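You operate a simulated robot arm through the tools that you are given. There is no shell and no other tool. Be economical: measure what you need, move in short steps, check, and stop when the job is done.

Carry out the task below with a simulated robot arm. There is one attempt and no reset: what you move stays moved.

TASK
Move the pin to the card's plate, zero the gauge and test-pull.
Fine: the stack is let down gently and the counter ends on one lift.

It is judged by the outcome, as a careful person would: the job done as asked, and still so three seconds after it is handed in. It fails if anything else is knocked over, pushed out of place, dropped, spilled or broken.

THE ROBOT
A 6-joint arm with a two-finger parallel gripper, fixed in place. Base frame: the origin is at the foot of the arm, x ahead of it, y to its left, z up. Lengths are in m, angles in rad, forces in N, time in s.
With the tool pointing down near the work surface it reaches from about 0.26 to 0.68 m from the base axis. Its first joint turns from -1.152 to 1.152 rad. Payload 2.9 kg.
Tool frame: the origin (TCP) lies between the finger pads and is the grasp point; the fingertips stand 0.03 m ahead of it; z points along the fingers, y is the line along which they close. The gripper opens to 0.11 m. The fingers are 0.02 m wide and 0.01 m thick; the gripper's body (0.048 by 0.112 m) begins 0.055 m behind the TCP.
Orientation is that of the tool frame in the base frame, as [roll, pitch, yaw] about the fixed x, y, z axes, in that order (R = Rz(yaw) Ry(pitch) Rx(roll)). With the fingers straight down and closing along the base's y, the tool's x points along the base's -x, its y along +y and its z along -z.

THE INTERFACE
- The arm moves only by the tool arm_command. Its arguments are lists of equal length, an entry for each row: "hand": the gripper command, from -1 (shut) to 1 (fully open), values between in proportion; "offset": the shift along the tool's x, y, z in mm, a list of three; "turn": the turn, a rotation vector about the tool's x, y, z in rad, a list of three. In form: {"hand": [hand, ...], "offset": [[dx, dy, dz], ...], "turn": [[rx, ry, rz], ...]}. A call has 1 to 20 rows; each row shifts and turns the commanded pose from where the row before left it, along the tool's axes as they then stand. A row lasts 0.2 s, in which the tool goes at most 0.05 m and 0.15 rad; a call with a longer step from one row to the next is refused whole, and so is a gripper value outside its range. A pose out of reach is approached as far as the arm can. The call stops where the force on the tool passes 40 N (or 10 N more than at its start, if that is more) or the arm is blocked; 0.2 s more then pass. The fingers move at their own pace (about 0.108 m/s each) and stop on an object; they squeeze with about 44 N. The grip force told is the motor's: it shows also when the fingers shut on nothing. Time passes only in rows, and 0.2 s behind the last, so rows that do not move let the fingers close. It gives the time, the measured TCP pose, the force on the tool (base axes), the opening and the grip force at its end, in the units of the frame above (readings bear some noise), and new pictures: "views" is both (left out), scene, wrist or none.
- Cameras (640 x 400 px; columns grow to the right, rows downward): "scene" is fixed at [0.0798, 0.4241, 1.419]; the picture's right is [-0.77, -0.64, 0.00], its down [-0.24, 0.29, -0.93] and it looks along [0.59, -0.71, -0.37] (base axes); focal length 278 px, centre (320, 200). "wrist" rides on the gripper at [-0.036, 0, -0.057] in the tool frame; the picture's right is [0.00, -1.00, 0.00], its down [0.97, 0.00, -0.24] and it looks along [0.24, 0.00, 0.97] (tool axes); focal length 218 px, centre (320, 200).
- pixel_to_xyz(camera, pixels): there is no depth. For up to 12 entries [column, row, z] of the newest picture of that camera ("zoom" is the newest enlarged one), the place [x, y] in the base frame at which the ray of that pixel passes the height z, good to about 0.002 m, but the place of the scene camera against the robot may be out by one fixed shift of up to 0.025 m in any direction. No time passes.
- zoom(camera, box): a new picture of the part [left, top, right, bottom] of that camera's present view, enlarged. No time passes.
- sign_off(): hands the job in; it is judged then, once.

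Work in short steps. Measure before you move; look again where a grasp or a placing could have gone wrong, and mend it. You have 80 turns and 120 pictures in all, those below and enlarged ones among them. Open the gripper and draw the arm clear of the work before you hand the job in, unless the task says otherwise; then end with one line.

The tools are called after "Request:" as a command line: name --argument value ..., lists and objects as JSON in quotes. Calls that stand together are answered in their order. arm_command: Moves the arm, as the interface text tells. Its arguments: {"type":"object","properties":{"hand":{"type":"array"},"offset":{"type":"array"},"turn":{"type":"array"},"views":{"type":"string","enum":["both","scene","wrist","none"]}},"required":["hand","offset","turn"]} The other tools are called the same way: pixel_to_xyz (camera, pixels) gives the place at which the rays of pixels pass given heights; zoom (camera, box) takes an enlarged picture of a part of a camera's view; sign_off () hands the job in.

At the start:

```text
time: 0.0
tool_pos: [0.3178, -0.0172, 1.3608]
tcp_rot: [-3.14, 0.003, -3.142]
contact_force: [-0.1, 0.1, -0.1]
width: 0.11
gripper_force: 0.0
```

scene: 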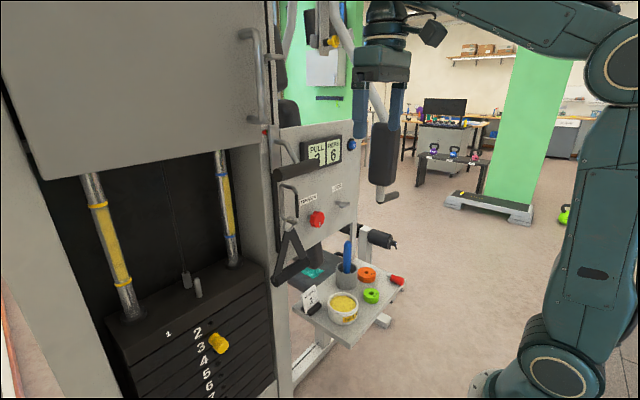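
wrist: 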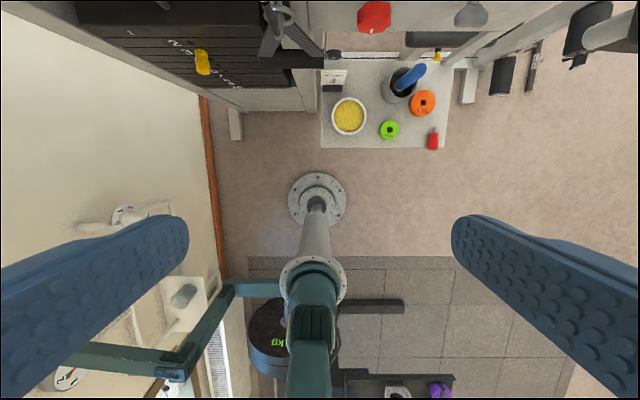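

I'll look closely at the stack, the panel and the card before moving.

Request:
zoom --camera "scene" --box '[260, 100, 420, 200]'

Request:
zoom --camera "scene" --box '[270, 230, 420, 350]'

Request:
zoom --camera "scene" --box '[100, 230, 300, 400]'

Request:
zoom --camera "wrist" --box '[100, 0, 480, 160]'

Request:
zoom --camera "scene" --box '[240, 160, 380, 300]'

```text
4.00 times, centred on (340, 150) of scene
```

zoom: 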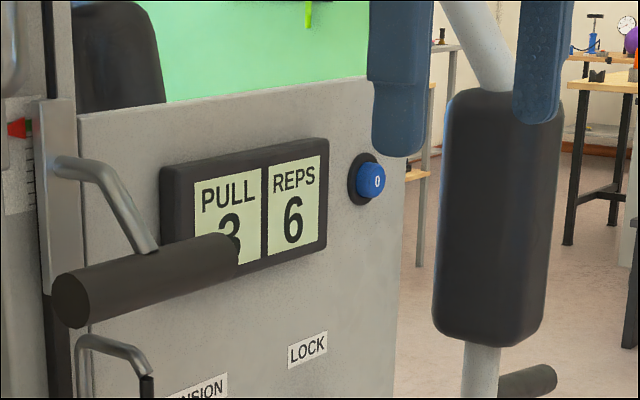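

```text
3.33 times, centred on (345, 290) of scene
```

zoom: 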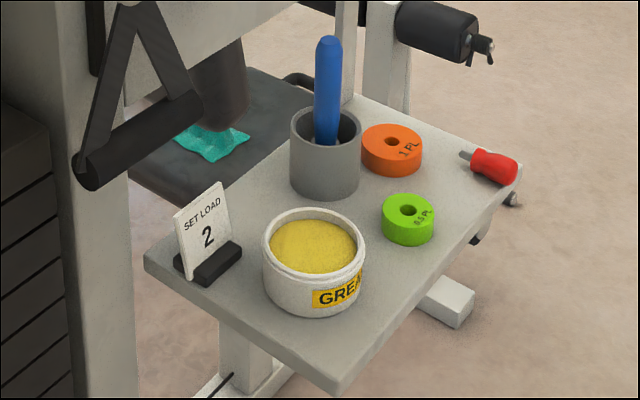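

```text
2.35 times, centred on (200, 315) of scene
```

zoom: 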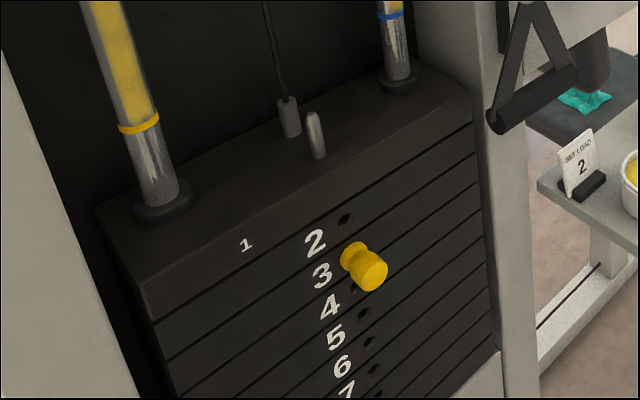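

```text
1.68 times, centred on (290, 80) of wrist
```

zoom: 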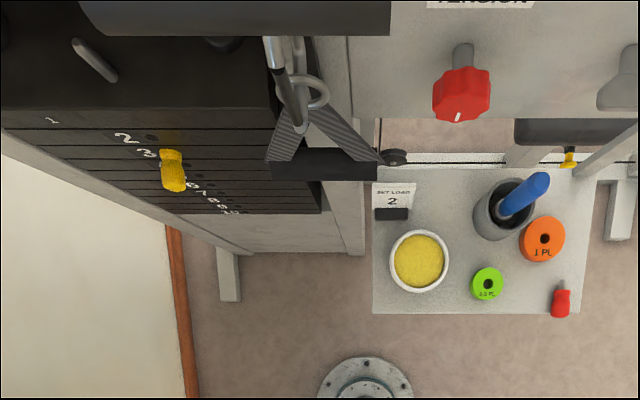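

```text
2.86 times, centred on (310, 230) of scene
```

zoom: 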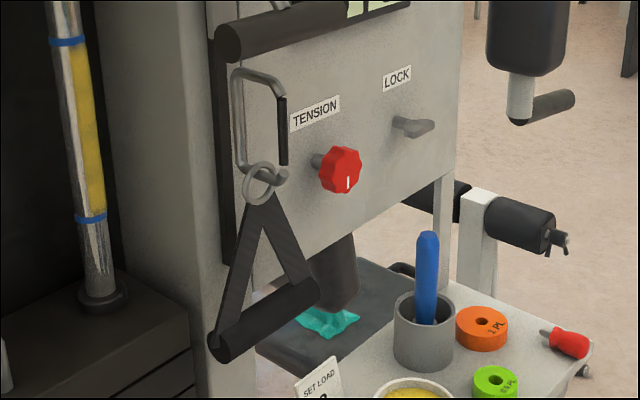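

Request:
pixel_to_xyz --camera "scene" --pixels '[[220, 344, 0.8], [220, 344, 0.9], [220, 344, 1.0], [350, 145, 1.2], [350, 145, 1.1], [320, 219, 1.0], [320, 219, 1.1], [292, 270, 0.9], [292, 270, 1.0], [352, 306, 0.798], [340, 204, 1.0], [340, 204, 1.1]]'

Request:
pixel_to_xyz --camera "wrist" --pixels '[[203, 62, 0.8], [203, 62, 0.9], [203, 62, 1.0], [375, 17, 1.0], [375, 17, 1.1], [290, 60, 0.9], [290, 60, 1.0], [349, 116, 0.798], [472, 13, 1.0], [472, 13, 1.1]]'

```text
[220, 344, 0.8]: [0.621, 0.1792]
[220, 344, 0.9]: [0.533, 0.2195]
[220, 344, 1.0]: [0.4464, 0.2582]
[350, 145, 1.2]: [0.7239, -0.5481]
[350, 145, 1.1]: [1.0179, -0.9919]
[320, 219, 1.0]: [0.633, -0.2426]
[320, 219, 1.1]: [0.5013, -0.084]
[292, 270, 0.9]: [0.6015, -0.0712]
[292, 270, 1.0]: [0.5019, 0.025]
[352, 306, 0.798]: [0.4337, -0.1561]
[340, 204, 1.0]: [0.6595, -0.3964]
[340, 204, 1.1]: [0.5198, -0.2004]
```

```text
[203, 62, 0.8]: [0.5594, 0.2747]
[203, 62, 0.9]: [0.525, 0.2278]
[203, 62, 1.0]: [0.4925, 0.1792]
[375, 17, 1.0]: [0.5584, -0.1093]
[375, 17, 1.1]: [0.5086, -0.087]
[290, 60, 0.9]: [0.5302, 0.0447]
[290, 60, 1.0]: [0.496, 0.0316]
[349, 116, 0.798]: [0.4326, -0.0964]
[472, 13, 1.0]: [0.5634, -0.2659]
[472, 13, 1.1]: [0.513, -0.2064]
```

Pin knob is near (0.528, 0.224, 0.895), red knob (0.505,-0.086,1.1), lock (0.515,-0.203,1.1), zero button near (0.54,-0.28,1.26). I lower the tool and turn it to point at the machine for a frontal look.

Request:
arm_command --hand '[1, 1, 1, 1, 1, 1, 1, 1, 1, 1, 1, 1, 1, 1, 1, 1, 1]' --offset '[[0, 0, 40], [0, 0, 40], [0, 0, 40], [0, 0, 40], [0, 0, 40], [0, 0, 0], [0, 0, 0], [0, 0, 0], [0, 0, 0], [0, 0, 0], [0, 0, 0], [0, 0, 0], [0, 0, 0], [0, 0, 0], [0, 0, 0], [0, 0, 0], [0, 0, 0]]' --turn '[[0, 0, 0], [0, 0, 0], [0, 0, 0], [0, 0, 0], [0, 0, 0], [0, -0.1428, 0], [0, -0.1428, 0], [0, -0.1428, 0], [0, -0.1428, 0], [0, -0.1428, 0], [0, -0.1428, 0], [0, -0.1428, 0], [0, -0.1428, 0], [0, -0.1428, 0], [0, -0.1428, 0], [0, -0.1428, 0], [0, 0, 0]]'

```text
time: 3.6
tool_pos: [0.3834, -0.0239, 1.2387]
tcp_rot: [-0.658, 1.567, -0.661]
contact_force: [0.2, -0.1, -0.9]
width: 0.1101
gripper_force: 0.0
out of reach, approached as far as the arm can: row 13, 14, 15, 16
```

scene: 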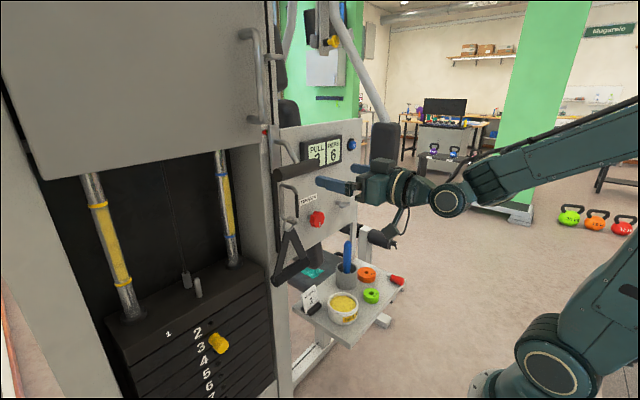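
wrist: 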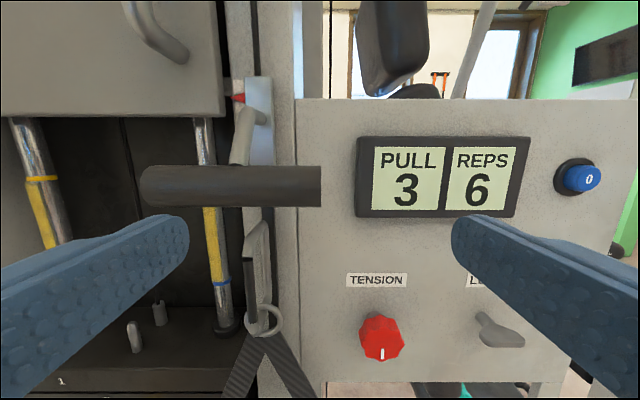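

Request:
zoom --camera "wrist" --box '[130, 70, 350, 230]'

Request:
zoom --camera "scene" --box '[235, 100, 315, 200]'

Request:
zoom --camera "wrist" --box '[300, 220, 620, 400]'

```text
2.50 times, centred on (240, 150) of wrist
```

zoom: 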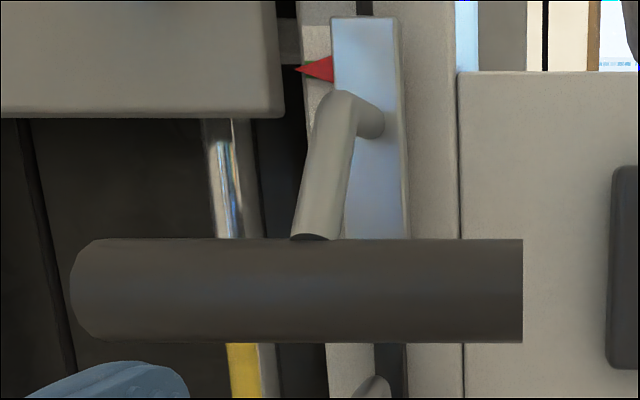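

```text
4.00 times, centred on (275, 150) of scene
```

zoom: 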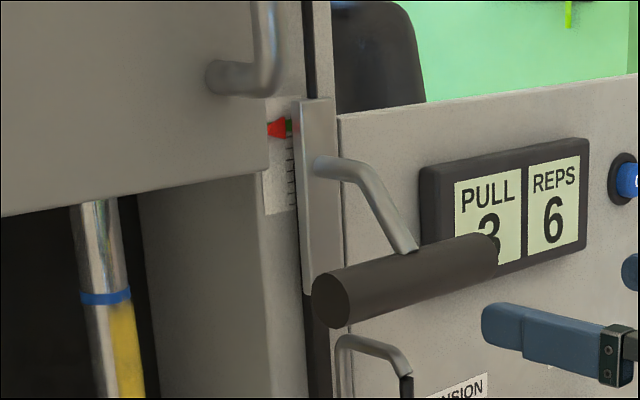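

```text
2.00 times, centred on (460, 310) of wrist
```

zoom: 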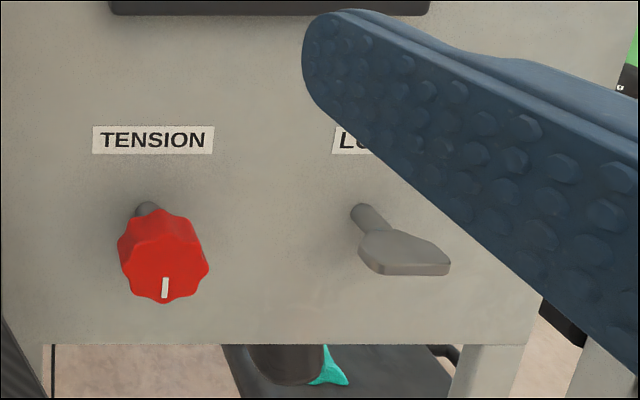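

Frontal view is good: bar with carriage on a scale is the pull lever. I now move to face the pin, staying clear of the bar.

Request:
arm_command --hand '[1, 1, 1, 1, 1, 1, 1, 1, 1]' --offset '[[0, 0, 0], [28, 28, 0], [28, 28, 0], [28, 28, 0], [28, 28, 0], [28, 28, 0], [28, 28, 0], [28, 28, 0], [28, 28, 0]]' --turn '[[0, 0, 0], [0, 0, 0], [0, 0, 0], [0, 0, 0], [0, 0, 0], [0, 0, 0], [0, 0, 0], [0, 0, 0], [0, 0, 0]]'

```text
time: 5.6
tool_pos: [0.4469, 0.2145, 1.0706]
tcp_rot: [-2.782, 1.567, -2.781]
contact_force: [0.5, 0.5, 0.9]
width: 0.1102
gripper_force: 0.0
out of reach, approached as far as the arm can: row 2, 3, 4, 5, 7, 8, 9
```

scene: 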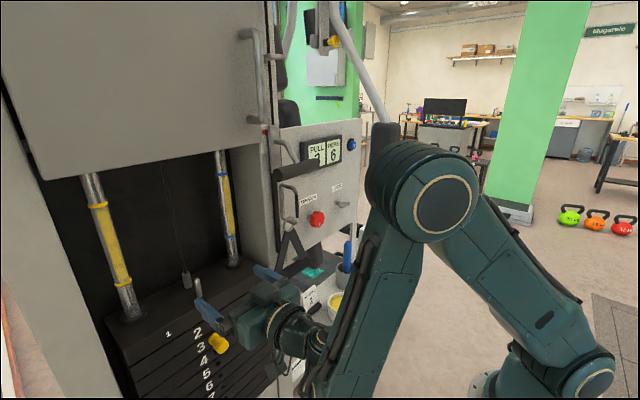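
wrist: 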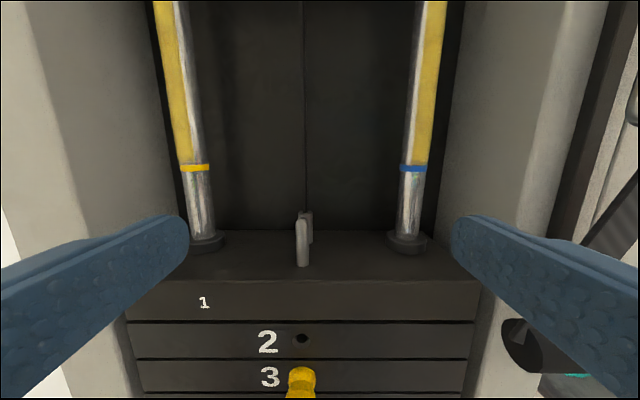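

The horizontal tool is near the inner reach limit here, so I'll tilt it about 45° down, which gives room to pull the pin outwards.

Request:
arm_command --hand '[1, 1, 1, 1, 1, 1, 1, 1]' --offset '[[0, 0, 0], [0, 0, 0], [0, 0, 0], [0, 0, 0], [0, 0, 0], [0, 0, 0], [0, 0, 0], [0, 0, 0]]' --turn '[[0, 0.131, 0], [0, 0.131, 0], [0, 0.131, 0], [0, 0.131, 0], [0, 0.131, 0], [0, 0.131, 0], [0, 0, 0], [0, 0, 0]]' --views "wrist"

```text
time: 7.4
tool_pos: [0.4475, 0.2147, 1.0708]
tcp_rot: [-3.14, 0.786, -3.14]
contact_force: [-0.1, -1.0, 0.5]
width: 0.1099
gripper_force: 0.0
```

wrist: 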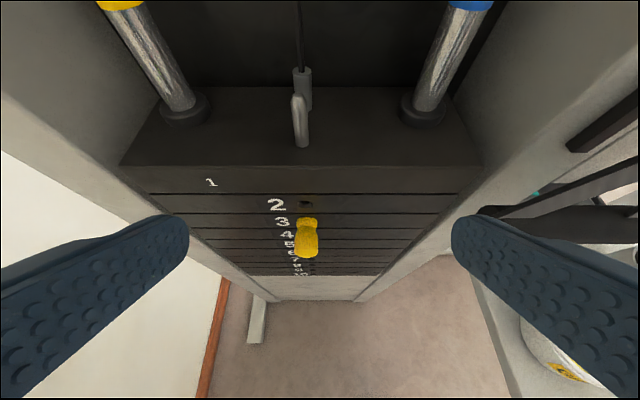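

Request:
arm_command --hand '[1, 1, 1, 1, 1]' --offset '[[28, 4, 21.7], [28, 4, 21.7], [28, 4, 21.7], [28, 4, 21.7], [0, 0, 0]]' --turn '[[0, 0, 0], [0, 0, 0], [0, 0, 0], [0, 0, 0], [0, 0, 0]]'

```text
time: 8.6
tool_pos: [0.4287, 0.2286, 0.9264]
tcp_rot: [-3.139, 0.785, -3.141]
contact_force: [-0.7, 0.7, 0.1]
width: 0.1101
gripper_force: 0.0
```

scene: 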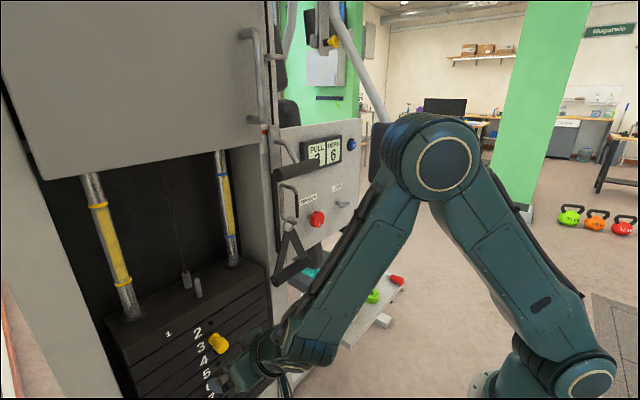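
wrist: 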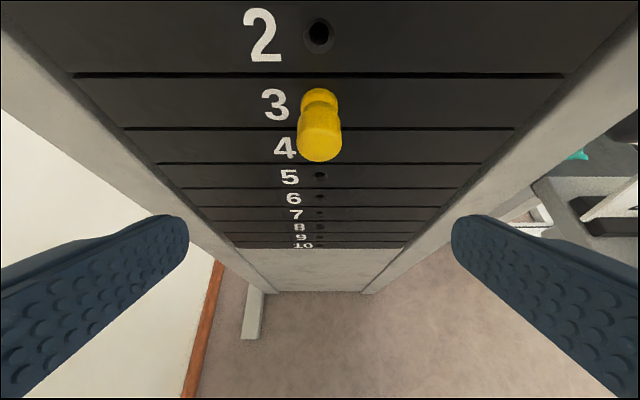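

Hole 2 triangulates to about (0.547, 0.229, 0.939), pin in hole 3 at z≈0.899, knob front at x≈0.506. I move the TCP onto the knob at (0.510, 0.229, 0.899) and close gradually.

Request:
arm_command --hand '[1, 1, 1, 1]' --offset '[[-12.7, 0, 25.6], [-12.7, 0, 25.6], [-12.7, 0, 25.6], [0, 0, 0]]' --turn '[[0, 0, 0], [0, 0, 0], [0, 0, 0], [0, 0, 0]]'

```text
time: 9.6
tool_pos: [0.5115, 0.2304, 0.9015]
tcp_rot: [-3.138, 0.786, -3.139]
contact_force: [0.3, -0.1, -0.4]
width: 0.1098
gripper_force: 0.0
```

scene: 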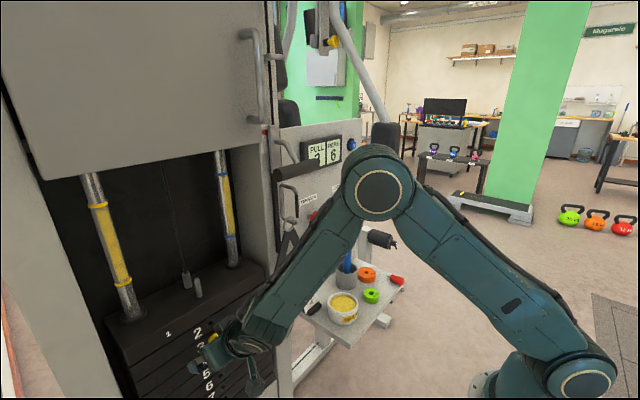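
wrist: 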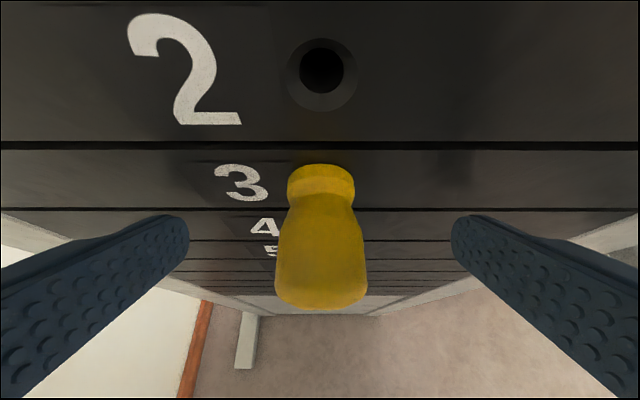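

Request:
arm_command --hand '[-0.2, -0.5, -1, -1, -1]' --offset '[[0, 0, 0], [0, 0, 0], [0, 0, 0], [0, 0, 0], [0, 0, 0]]' --turn '[[0, 0, 0], [0, 0, 0], [0, 0, 0], [0, 0, 0], [0, 0, 0]]' --views "wrist"

```text
time: 10.8
tool_pos: [0.5125, 0.2294, 0.9009]
tcp_rot: [-3.14, 0.786, 3.141]
contact_force: [-1.2, -1.5, 0.5]
width: 0.025
gripper_force: 44.6
```

wrist: 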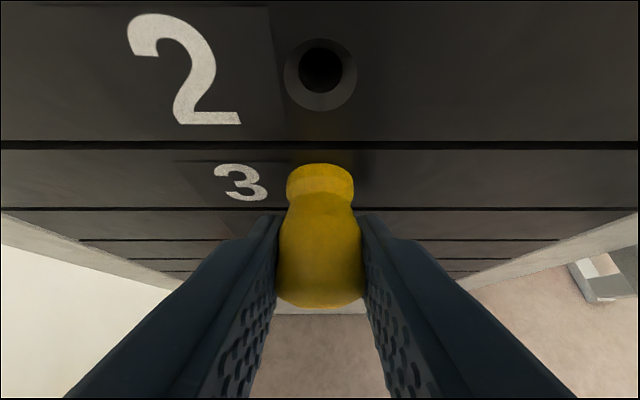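

Knob gripped at 25 mm. Pull straight out along −x.

Request:
arm_command --hand '[-1, -1, -1, -1, -1, -1]' --offset '[[7.07, 0, -7.07], [7.07, 0, -7.07], [7.07, 0, -7.07], [7.07, 0, -7.07], [7.07, 0, -7.07], [0, 0, 0]]' --turn '[[0, 0, 0], [0, 0, 0], [0, 0, 0], [0, 0, 0], [0, 0, 0], [0, 0, 0]]'

```text
time: 12.2
tool_pos: [0.4612, 0.2314, 0.9026]
tcp_rot: [-3.139, 0.788, -3.14]
contact_force: [-0.1, 0.2, -0.2]
width: 0.0249
gripper_force: 44.1
```

scene: 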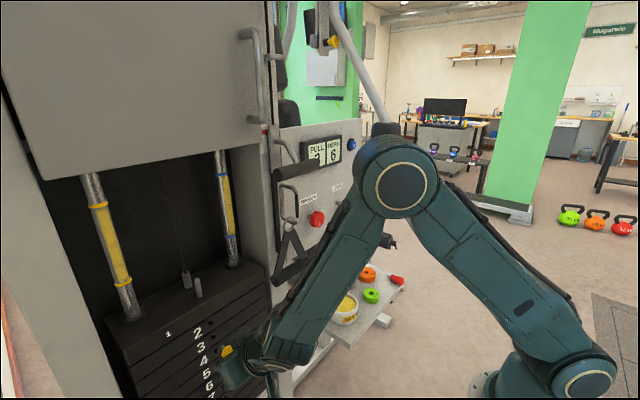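
wrist: 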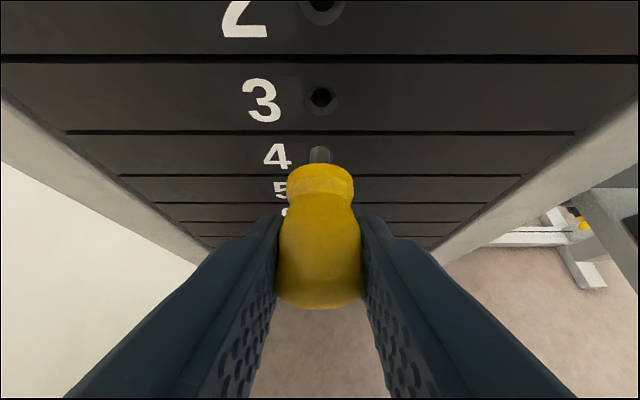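

The pin is clear (shaft end at row ~147, hole 3 open at (321,97)). Raise 40 mm to hole 2's height.

Request:
arm_command --hand '[-1, -1, -1]' --offset '[[-14.1, 0, -14.1], [-14.1, 0, -14.1], [0, 0, 0]]' --turn '[[0, 0, 0], [0, 0, 0], [0, 0, 0]]'

```text
time: 13.0
tool_pos: [0.4603, 0.2302, 0.9437]
tcp_rot: [-3.141, 0.785, -3.139]
contact_force: [-0.3, 1.1, -1.2]
width: 0.025
gripper_force: 43.2
```

scene: 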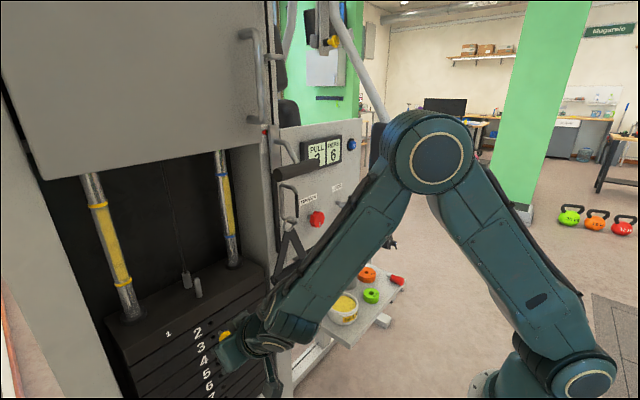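
wrist: 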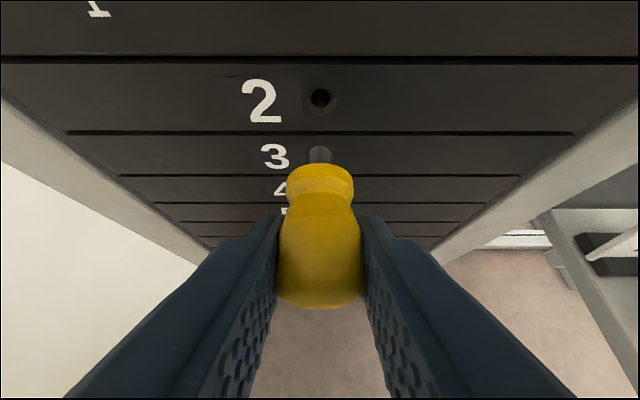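

The view matches the one at hole 3 exactly (hole 2 at (321,97)). Insert along +x.

Request:
arm_command --hand '[-1, -1, -1, -1, -1, -1, -1]' --offset '[[-7.07, 0, 7.07], [-7.07, 0, 7.07], [-7.07, 0, 7.07], [-7.07, 0, 7.07], [-7.07, 0, 7.07], [-0.7, 0, 0.7], [0, 0, 0]]' --turn '[[0, 0, 0], [0, 0, 0], [0, 0, 0], [0, 0, 0], [0, 0, 0], [0, 0, 0], [0, 0, 0]]'

```text
time: 14.6
tool_pos: [0.5116, 0.2317, 0.9427]
tcp_rot: [-3.139, 0.784, -3.138]
contact_force: [-2.3, 0.2, 0.9]
width: 0.0253
gripper_force: 43.9
```

scene: 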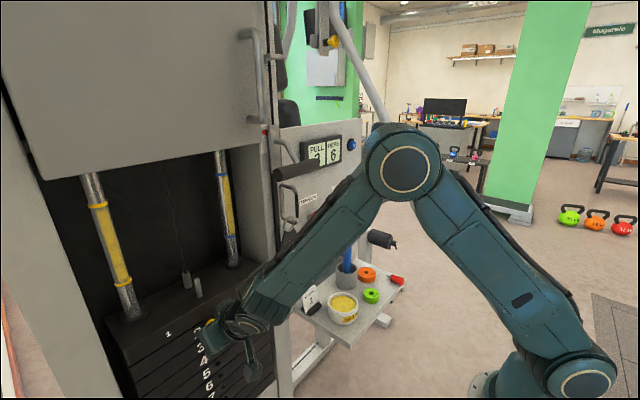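
wrist: 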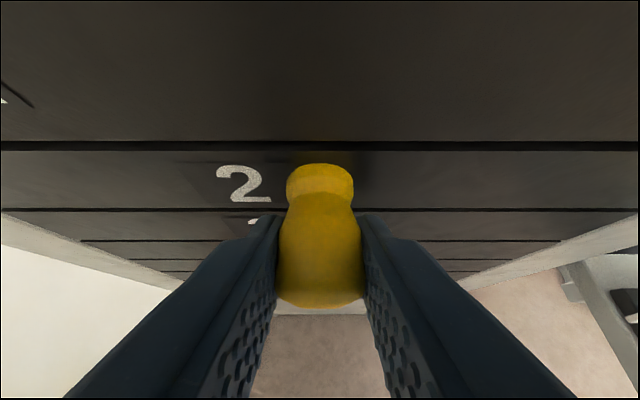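

Seated as it was in hole 3, with slight contact. A tiny final push, then release and back off.

Request:
arm_command --hand '[-1, 0, 0.6, 1, 1, 1, 1, 1]' --offset '[[-1, 0, 1], [0, 0, 0], [0, 0, 0], [0, 0, 0], [0, 0, -25], [0, 0, -30], [0, 0, -30], [0, 0, 0]]' --turn '[[0, 0, 0], [0, 0, 0], [0, 0, 0], [0, 0, 0], [0, 0, 0], [0, 0, 0], [0, 0, 0], [0, 0, 0]]'

```text
time: 16.4
tool_pos: [0.4538, 0.2311, 1.0011]
tcp_rot: [-3.14, 0.787, 3.141]
contact_force: [0.4, 0.2, 1.1]
width: 0.1104
gripper_force: 0.1
```

scene: 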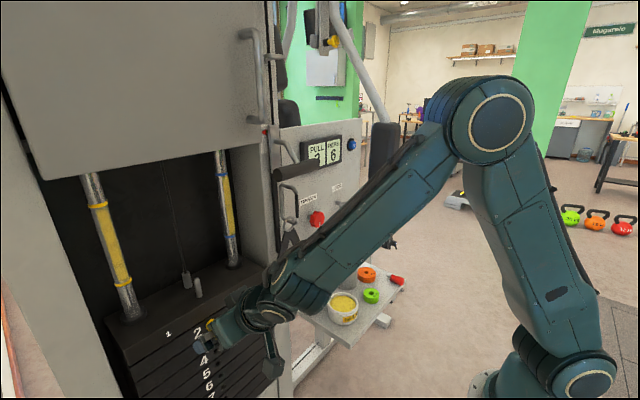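
wrist: 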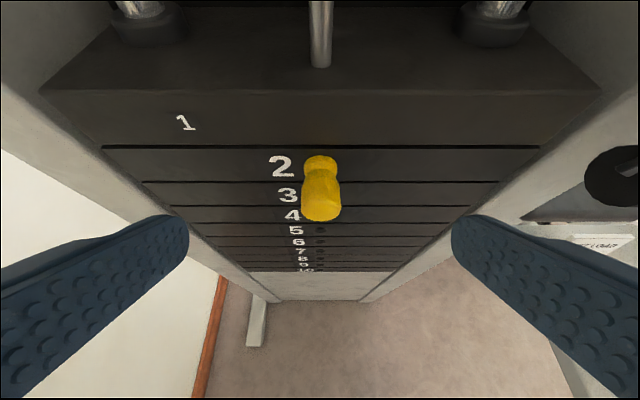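

Pin is now in plate 2. Next the zero button: I retreat to x≈0.38, rise to z≈1.2, and travel to y≈−0.28, closing the fingers.

Request:
arm_command --hand '[1, 1, 1, 1, 1, 1, 1, 1, 1, 1, 1, 0, -1, -1, -1, -1, -1, -1]' --offset '[[-17.7, 0, -38.6], [-17.7, 0, -38.6], [-17.7, 0, -38.6], [-17.7, 0, -38.6], [-17.7, 0, -38.6], [0, -42.5, 0], [0, -42.5, 0], [0, -42.5, 0], [0, -42.5, 0], [0, -42.5, 0], [0, -42.5, 0], [0, -42.5, 0], [0, -42.5, 0], [0, -42.5, 0], [0, -42.5, 0], [0, -42.5, 0], [0, -42.5, 0], [0, 0, 0]]' --turn '[[0, 0, 0], [0, 0, 0], [0, 0, 0], [0, 0, 0], [0, 0, 0], [0, 0, 0], [0, 0, 0], [0, 0, 0], [0, 0, 0], [0, 0, 0], [0, 0, 0], [0, 0, 0], [0, 0, 0], [0, 0, 0], [0, 0, 0], [0, 0, 0], [0, 0, 0], [0, 0, 0]]'

```text
time: 20.2
tool_pos: [0.3791, -0.2805, 1.2024]
tcp_rot: [-3.14, 0.785, 3.142]
contact_force: [-0.4, 0.7, 0.1]
width: 0.0001
gripper_force: 37.2
```

scene: 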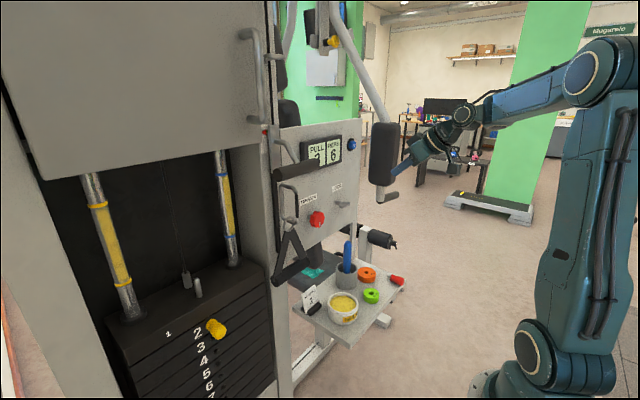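
wrist: 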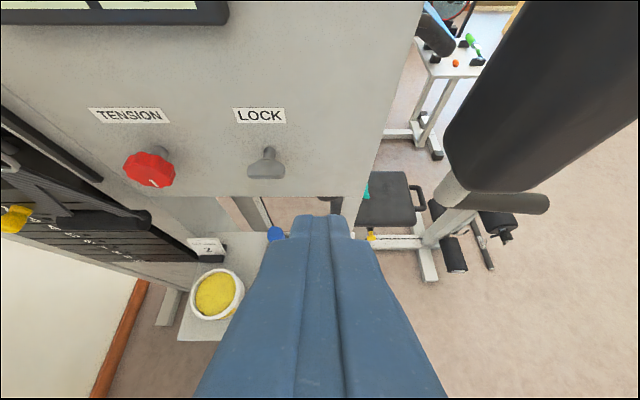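

Request:
arm_command --hand '[-1, -1, -1, -1, -1, -1]' --offset '[[0, 0, 0], [0, 0, 0], [0, 0, 0], [0, 0, 0], [0, 0, 0], [0, 0, 0]]' --turn '[[0, -0.131, 0], [0, -0.131, 0], [0, -0.131, 0], [0, -0.131, 0], [0, -0.131, 0], [0, -0.13, 0]]'

```text
time: 21.6
tool_pos: [0.3993, -0.2701, 1.2039]
tcp_rot: [-0.505, 1.568, -0.504]
contact_force: [0.1, 0.2, -0.9]
width: 0.0
gripper_force: 37.3
out of reach, approached as far as the arm can: row 4, 5, 6
```

scene: 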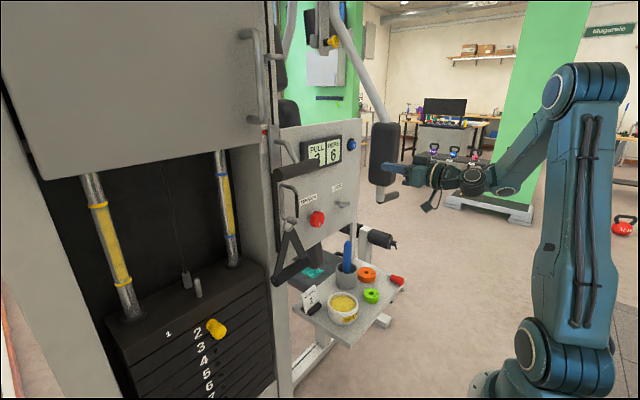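
wrist: 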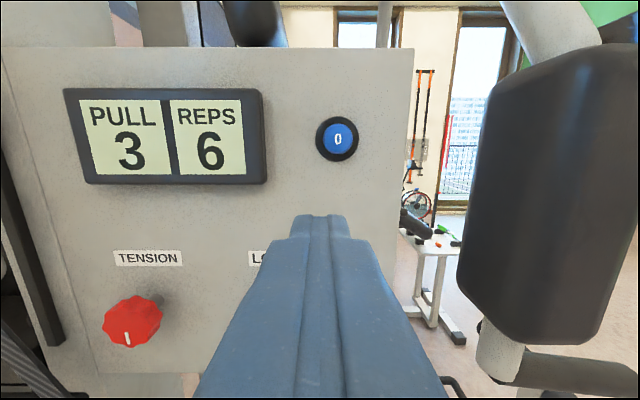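

Button front at (338,138) triangulates to about (0.538, −0.286, 1.246). I align and advance to just short of it.

Request:
arm_command --hand '[-1, -1, -1, -1, -1]' --offset '[[-42, -16, 0], [0, 0, 25], [0, 0, 25], [0, 0, 25], [0, 0, 0]]' --turn '[[0, 0, 0], [0, 0, 0], [0, 0, 0], [0, 0, 0], [0, 0, 0]]'

```text
time: 22.8
tool_pos: [0.4802, -0.2828, 1.2451]
tcp_rot: [-1.094, 1.569, -1.096]
contact_force: [0.5, 0.4, 0.2]
width: 0.0
gripper_force: 38.1
out of reach, approached as far as the arm can: row 1
```

scene: 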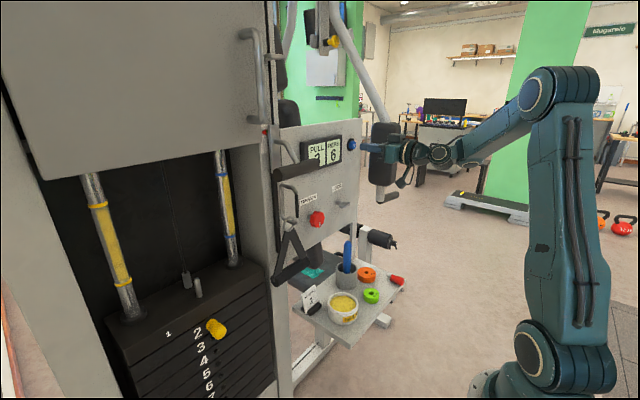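
wrist: 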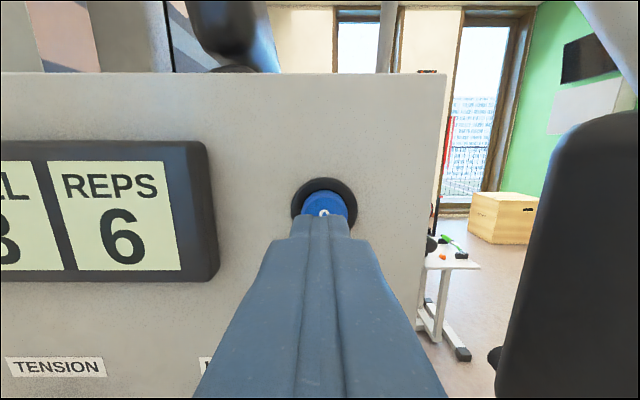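

Aligned within 2 mm. Press slowly.

Request:
arm_command --hand '[-1, -1, -1, -1, -1, -1]' --offset '[[0, -2, 10], [0, 0, 10], [0, 0, 6], [0, 0, 3], [0, 0, 3], [0, 0, 0]]' --turn '[[0, 0, 0], [0, 0, 0], [0, 0, 0], [0, 0, 0], [0, 0, 0], [0, 0, 0]]' --views "wrist"

```text
time: 24.2
tool_pos: [0.5115, -0.2849, 1.2459]
tcp_rot: [-0.937, 1.57, -0.938]
contact_force: [-3.7, 1.7, 1.2]
width: 0.0
gripper_force: 37.2
```

wrist: 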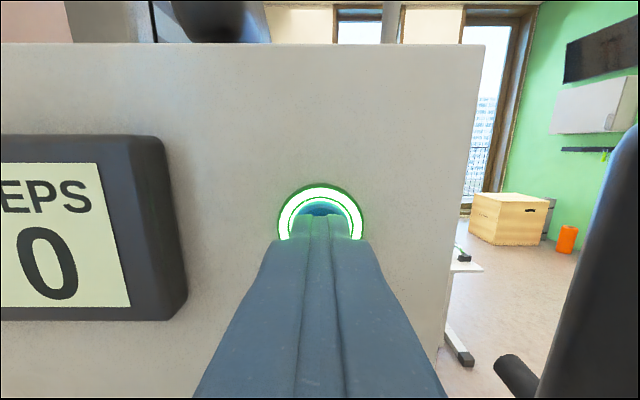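

The ring is lit and REPS reads 0. Back off and check both displays.

Request:
arm_command --hand '[-1, -1, -1, -1, -1]' --offset '[[0, 0, -15], [0, 0, -25], [0, 0, -25], [0, 40, -5], [0, 40, 0]]' --turn '[[0, 0, 0], [0, 0, 0], [0, 0, 0], [0, 0, 0], [0, 0, 0]]'

```text
time: 25.4
tool_pos: [0.4417, -0.2037, 1.2445]
tcp_rot: [-1.633, 1.57, -1.632]
contact_force: [0.3, -0.6, -0.8]
width: 0.0001
gripper_force: 37.6
```

scene: 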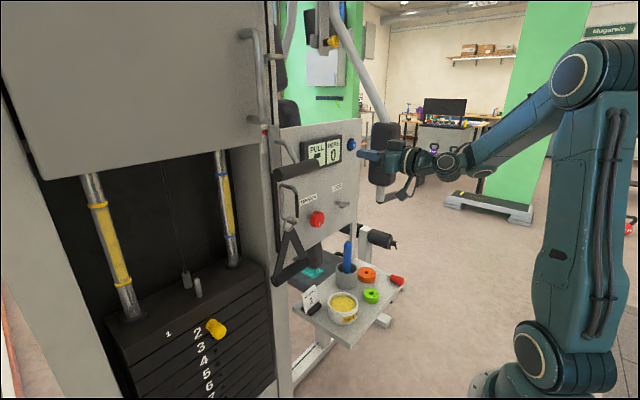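
wrist: 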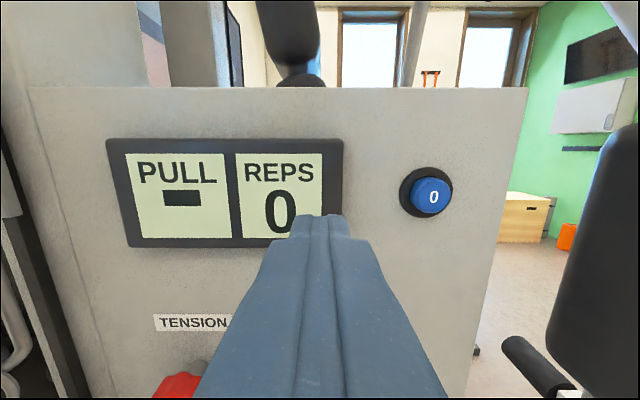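

PULL "–", REPS 0: zeroed. Next I back to x≈0.40, shift in front of the bar's right portion (bar ≈ x 0.466, z 1.249, y −0.024…0.09), and roll the gripper so it closes vertically.

Request:
arm_command --hand '[-1, -1, -1, -1, -1, -1, -1, -1, -1, -1, -1, -1, -1, -1, -1, -1, -1, -1]' --offset '[[0, 0, -40], [0, 40, 0], [0, 40, 0], [0, 40, 0], [0, 40, 0], [0, 40, 0], [0, 0, 0], [0, 0, 0], [0, 0, 0], [0, 0, 0], [0, 0, 0], [0, 0, 0], [0, 0, 0], [0, 0, 0], [0, 0, 0], [0, 0, 0], [0, 0, 0], [0, 0, 0]]' --turn '[[0, 0, 0], [0, 0, 0], [0, 0, 0], [0, 0, 0], [0, 0, 0], [0, 0, 0], [0, 0, 0.1428], [0, 0, 0.1428], [0, 0, 0.1428], [0, 0, 0.1428], [0, 0, 0.1428], [0, 0, 0.1428], [0, 0, 0.1428], [0, 0, 0.1428], [0, 0, 0.1428], [0, 0, 0.1428], [0, 0, 0.1428], [0, 0, 0]]'

```text
time: 29.2
tool_pos: [0.4009, -0.0051, 1.2427]
tcp_rot: [1.571, -0.002, 1.571]
contact_force: [-0.1, -0.9, 0.2]
width: 0.0
gripper_force: 37.9
```

scene: 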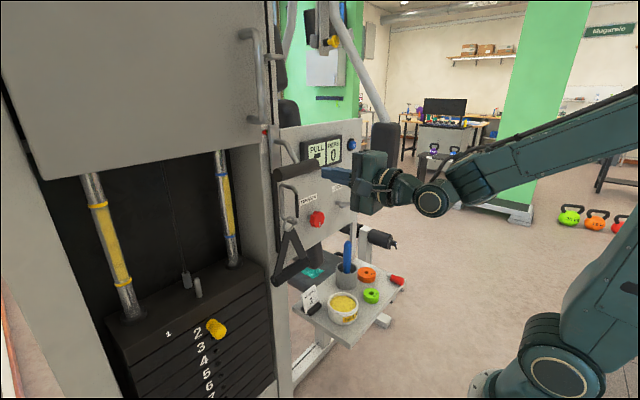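
wrist: 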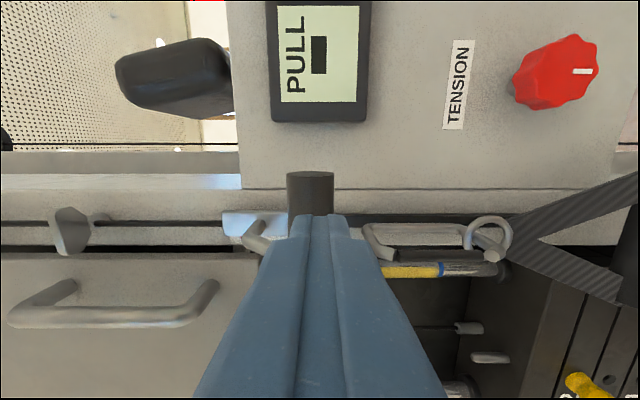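

Orientation is right: bar is at cols 287–334 (≈26 mm), z≈1.248, x≈0.463. Open half way and advance around the bar.

Request:
arm_command --hand '[0, 0, 0, 0, 0, 0]' --offset '[[0, 0, 0], [-3, 5, 0], [0, 0, 20], [0, 0, 22], [0, 0, 20], [0, 0, 0]]' --turn '[[0, 0, 0], [0, 0, 0], [0, 0, 0], [0, 0, 0], [0, 0, 0], [0, 0, 0]]'

```text
time: 30.6
tool_pos: [0.4637, -0.0074, 1.2493]
tcp_rot: [1.572, 0.002, 1.572]
contact_force: [0.9, -0.5, 0.4]
width: 0.0552
gripper_force: 0.1
```

scene: 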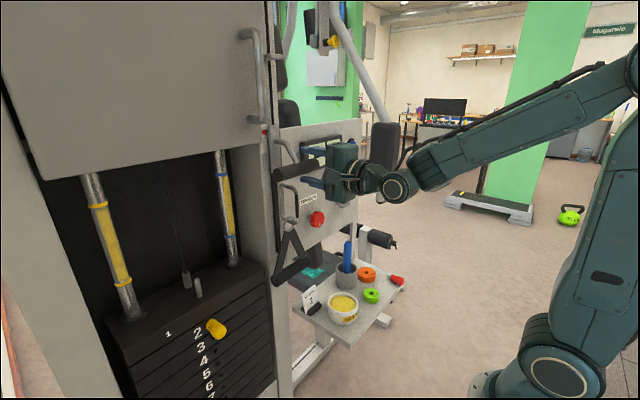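
wrist: 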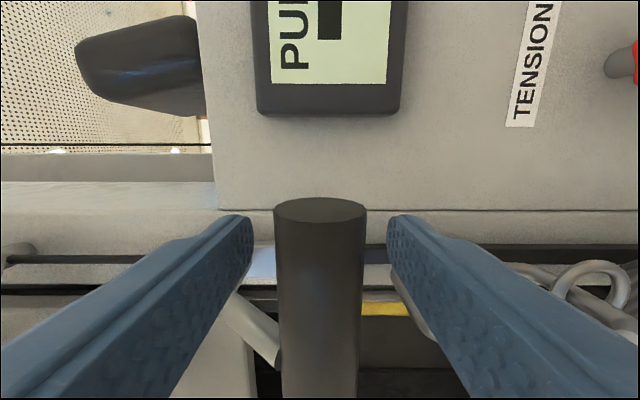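

Request:
arm_command --hand '[-0.4, -0.7, -1, -1]' --offset '[[0, 0, 0], [0, 0, 0], [0, 0, 0], [0, 0, 0]]' --turn '[[0, 0, 0], [0, 0, 0], [0, 0, 0], [0, 0, 0]]' --views "wrist"

Request:
zoom --camera "scene" --box '[235, 100, 355, 190]'

```text
time: 31.6
tool_pos: [0.463, -0.0068, 1.2485]
tcp_rot: [1.572, 0.0, 1.571]
contact_force: [2.6, -0.2, -0.4]
width: 0.0275
gripper_force: 45.1
```

wrist: 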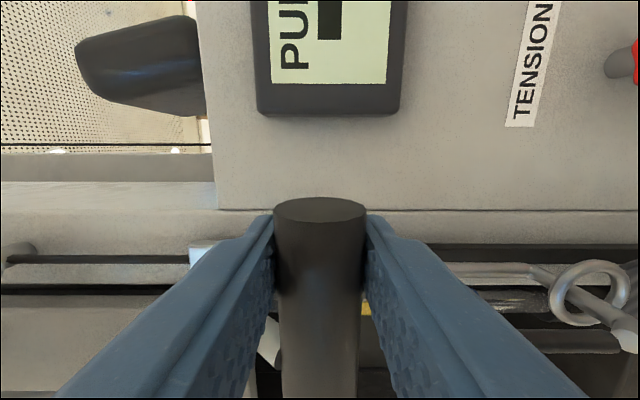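

```text
4.44 times, centred on (295, 145) of scene
```

zoom: 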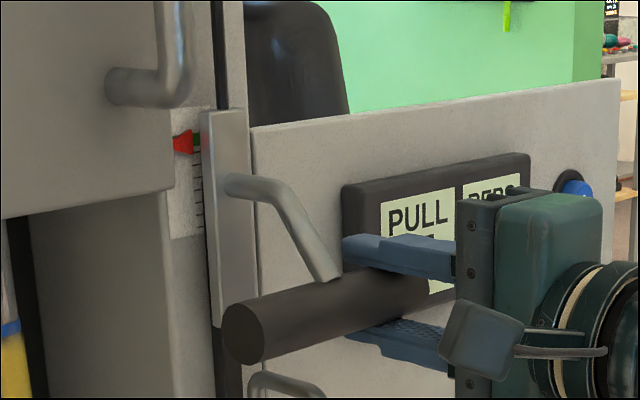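

Bar gripped (27.5 mm). Pull down slowly 20 mm and check force and stack.

Request:
arm_command --hand '[-1, -1, -1, -1, -1]' --offset '[[0, -5, 0], [0, -5, 0], [0, -5, 0], [0, -5, 0], [0, 0, 0]]' --turn '[[0, 0, 0], [0, 0, 0], [0, 0, 0], [0, 0, 0], [0, 0, 0]]'

Request:
zoom --camera "scene" --box '[235, 100, 355, 190]'

```text
time: 32.8
tool_pos: [0.4637, -0.0075, 1.2291]
tcp_rot: [1.571, 0.001, 1.571]
contact_force: [4.6, 7.7, 7.7]
width: 0.0274
gripper_force: 45.2
```

scene: 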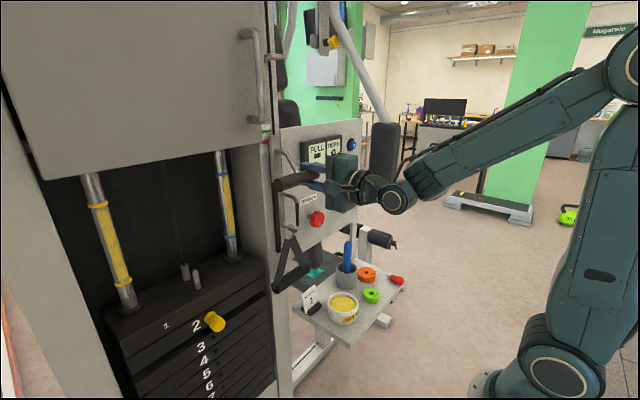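
wrist: 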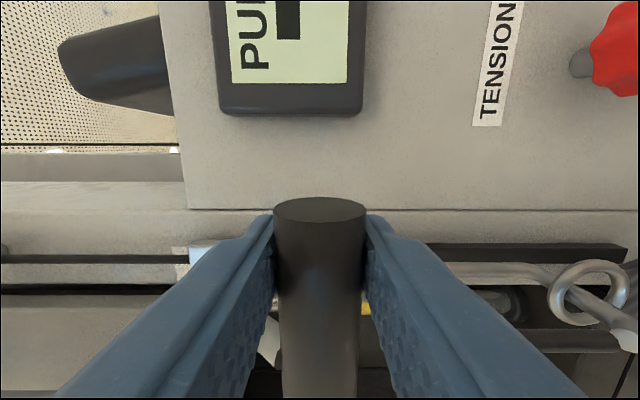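

```text
4.44 times, centred on (295, 145) of scene
```

zoom: 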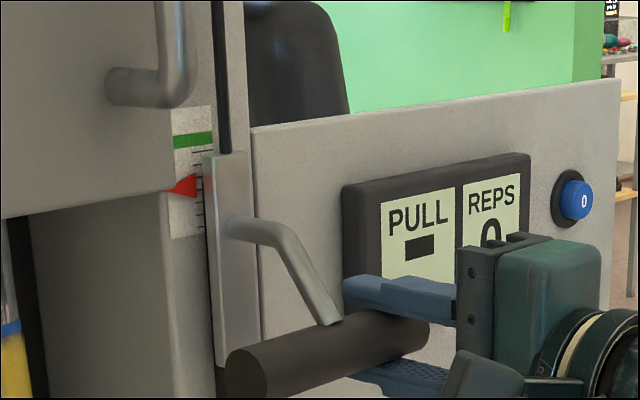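

Plates 1+2 lift, low force (~8 N). The pointer is about halfway down its scale; continue in small steps.

Request:
arm_command --hand '[-1, -1, -1, -1]' --offset '[[0, -5, 0], [0, -5, 0], [0, -5, 0], [0, 0, 0]]' --turn '[[0, 0, 0], [0, 0, 0], [0, 0, 0], [0, 0, 0]]' --views "none"

Request:
zoom --camera "scene" --box '[235, 100, 355, 190]'

```text
time: 33.8
tool_pos: [0.4624, -0.0069, 1.213]
tcp_rot: [1.569, 0.001, 1.571]
contact_force: [0.5, 9.7, 7.6]
width: 0.0276
gripper_force: 45.4
```

```text
4.44 times, centred on (295, 145) of scene
```

zoom: 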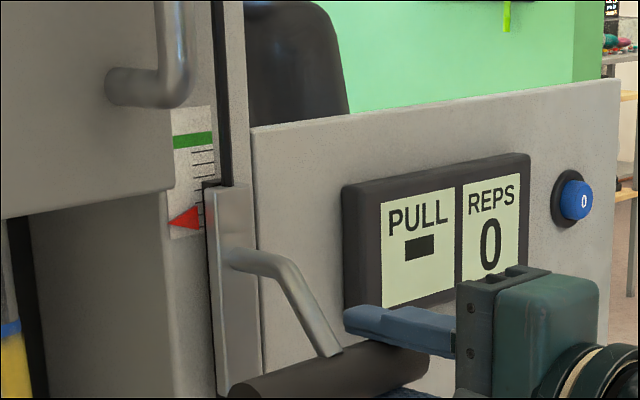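

Request:
arm_command --hand '[-1, -1, -1]' --offset '[[0, -5, 0], [0, -5, 0], [0, 0, 0]]' --turn '[[0, 0, 0], [0, 0, 0], [0, 0, 0]]' --views "scene"

Request:
zoom --camera "scene" --box '[235, 100, 355, 190]'

```text
time: 34.6
tool_pos: [0.4633, -0.0073, 1.2047]
tcp_rot: [1.57, 0.002, 1.572]
contact_force: [2.4, 13.4, 8.0]
width: 0.0273
gripper_force: 44.7
```

scene: 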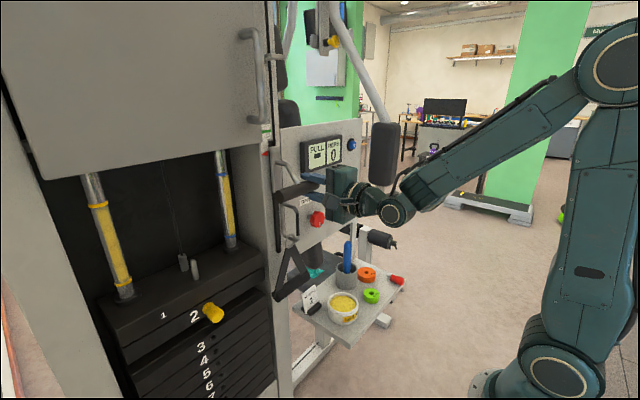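

```text
4.44 times, centred on (295, 145) of scene
```

zoom: 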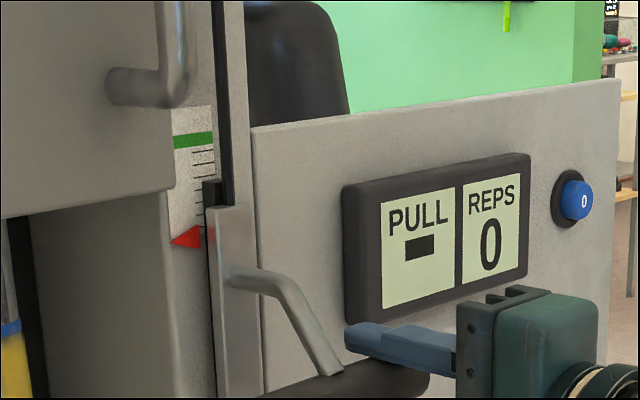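

Request:
arm_command --hand '[-1, -1, -1]' --offset '[[1, -5, 0], [0, -5, 0], [0, 0, 0]]' --turn '[[0, 0, 0], [0, 0, 0], [0, 0, 0]]' --views "wrist"

Request:
zoom --camera "scene" --box '[235, 100, 395, 220]'

```text
time: 35.4
tool_pos: [0.4615, -0.0075, 1.1935]
tcp_rot: [1.571, 0.002, 1.571]
contact_force: [11.3, 10.5, 8.3]
width: 0.0273
gripper_force: 44.6
```

wrist: 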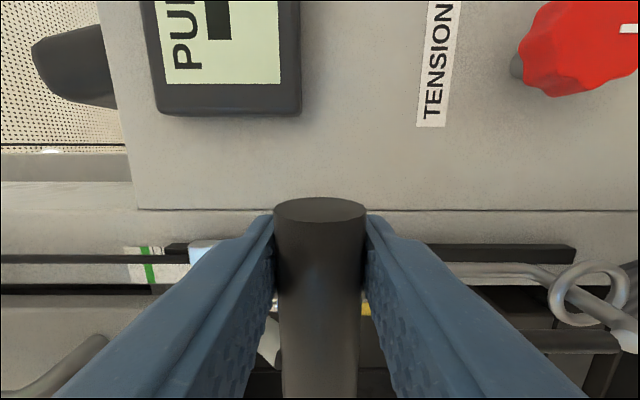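

```text
3.33 times, centred on (315, 160) of scene
```

zoom: 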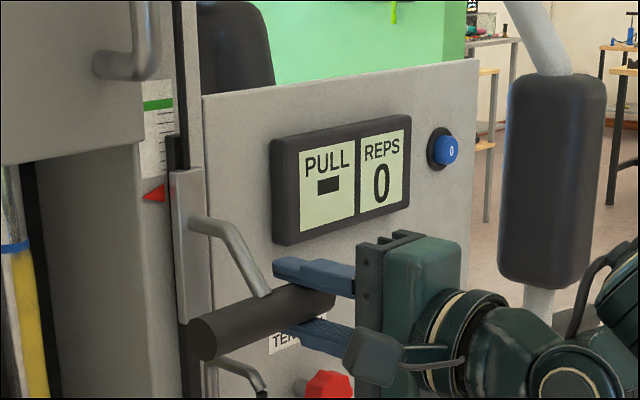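

Request:
zoom --camera "scene" --box '[230, 200, 390, 330]'

Request:
zoom --camera "scene" --box '[60, 230, 280, 400]'

```text
3.08 times, centred on (310, 265) of scene
```

zoom: 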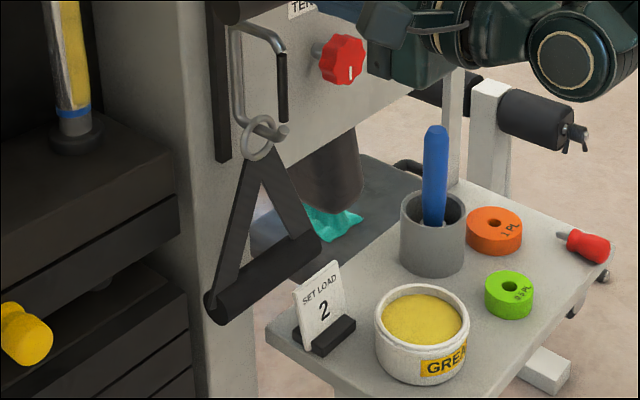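

```text
2.35 times, centred on (170, 315) of scene
```

zoom: 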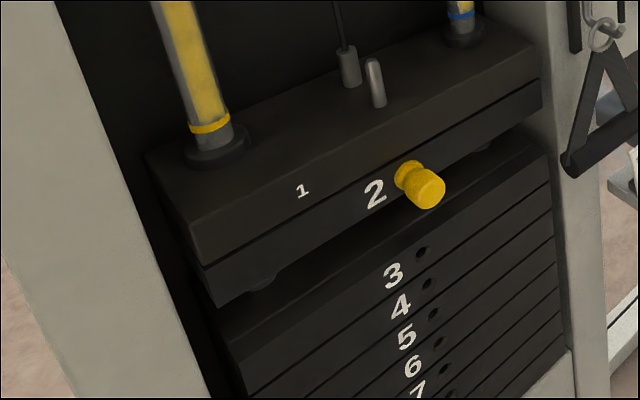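

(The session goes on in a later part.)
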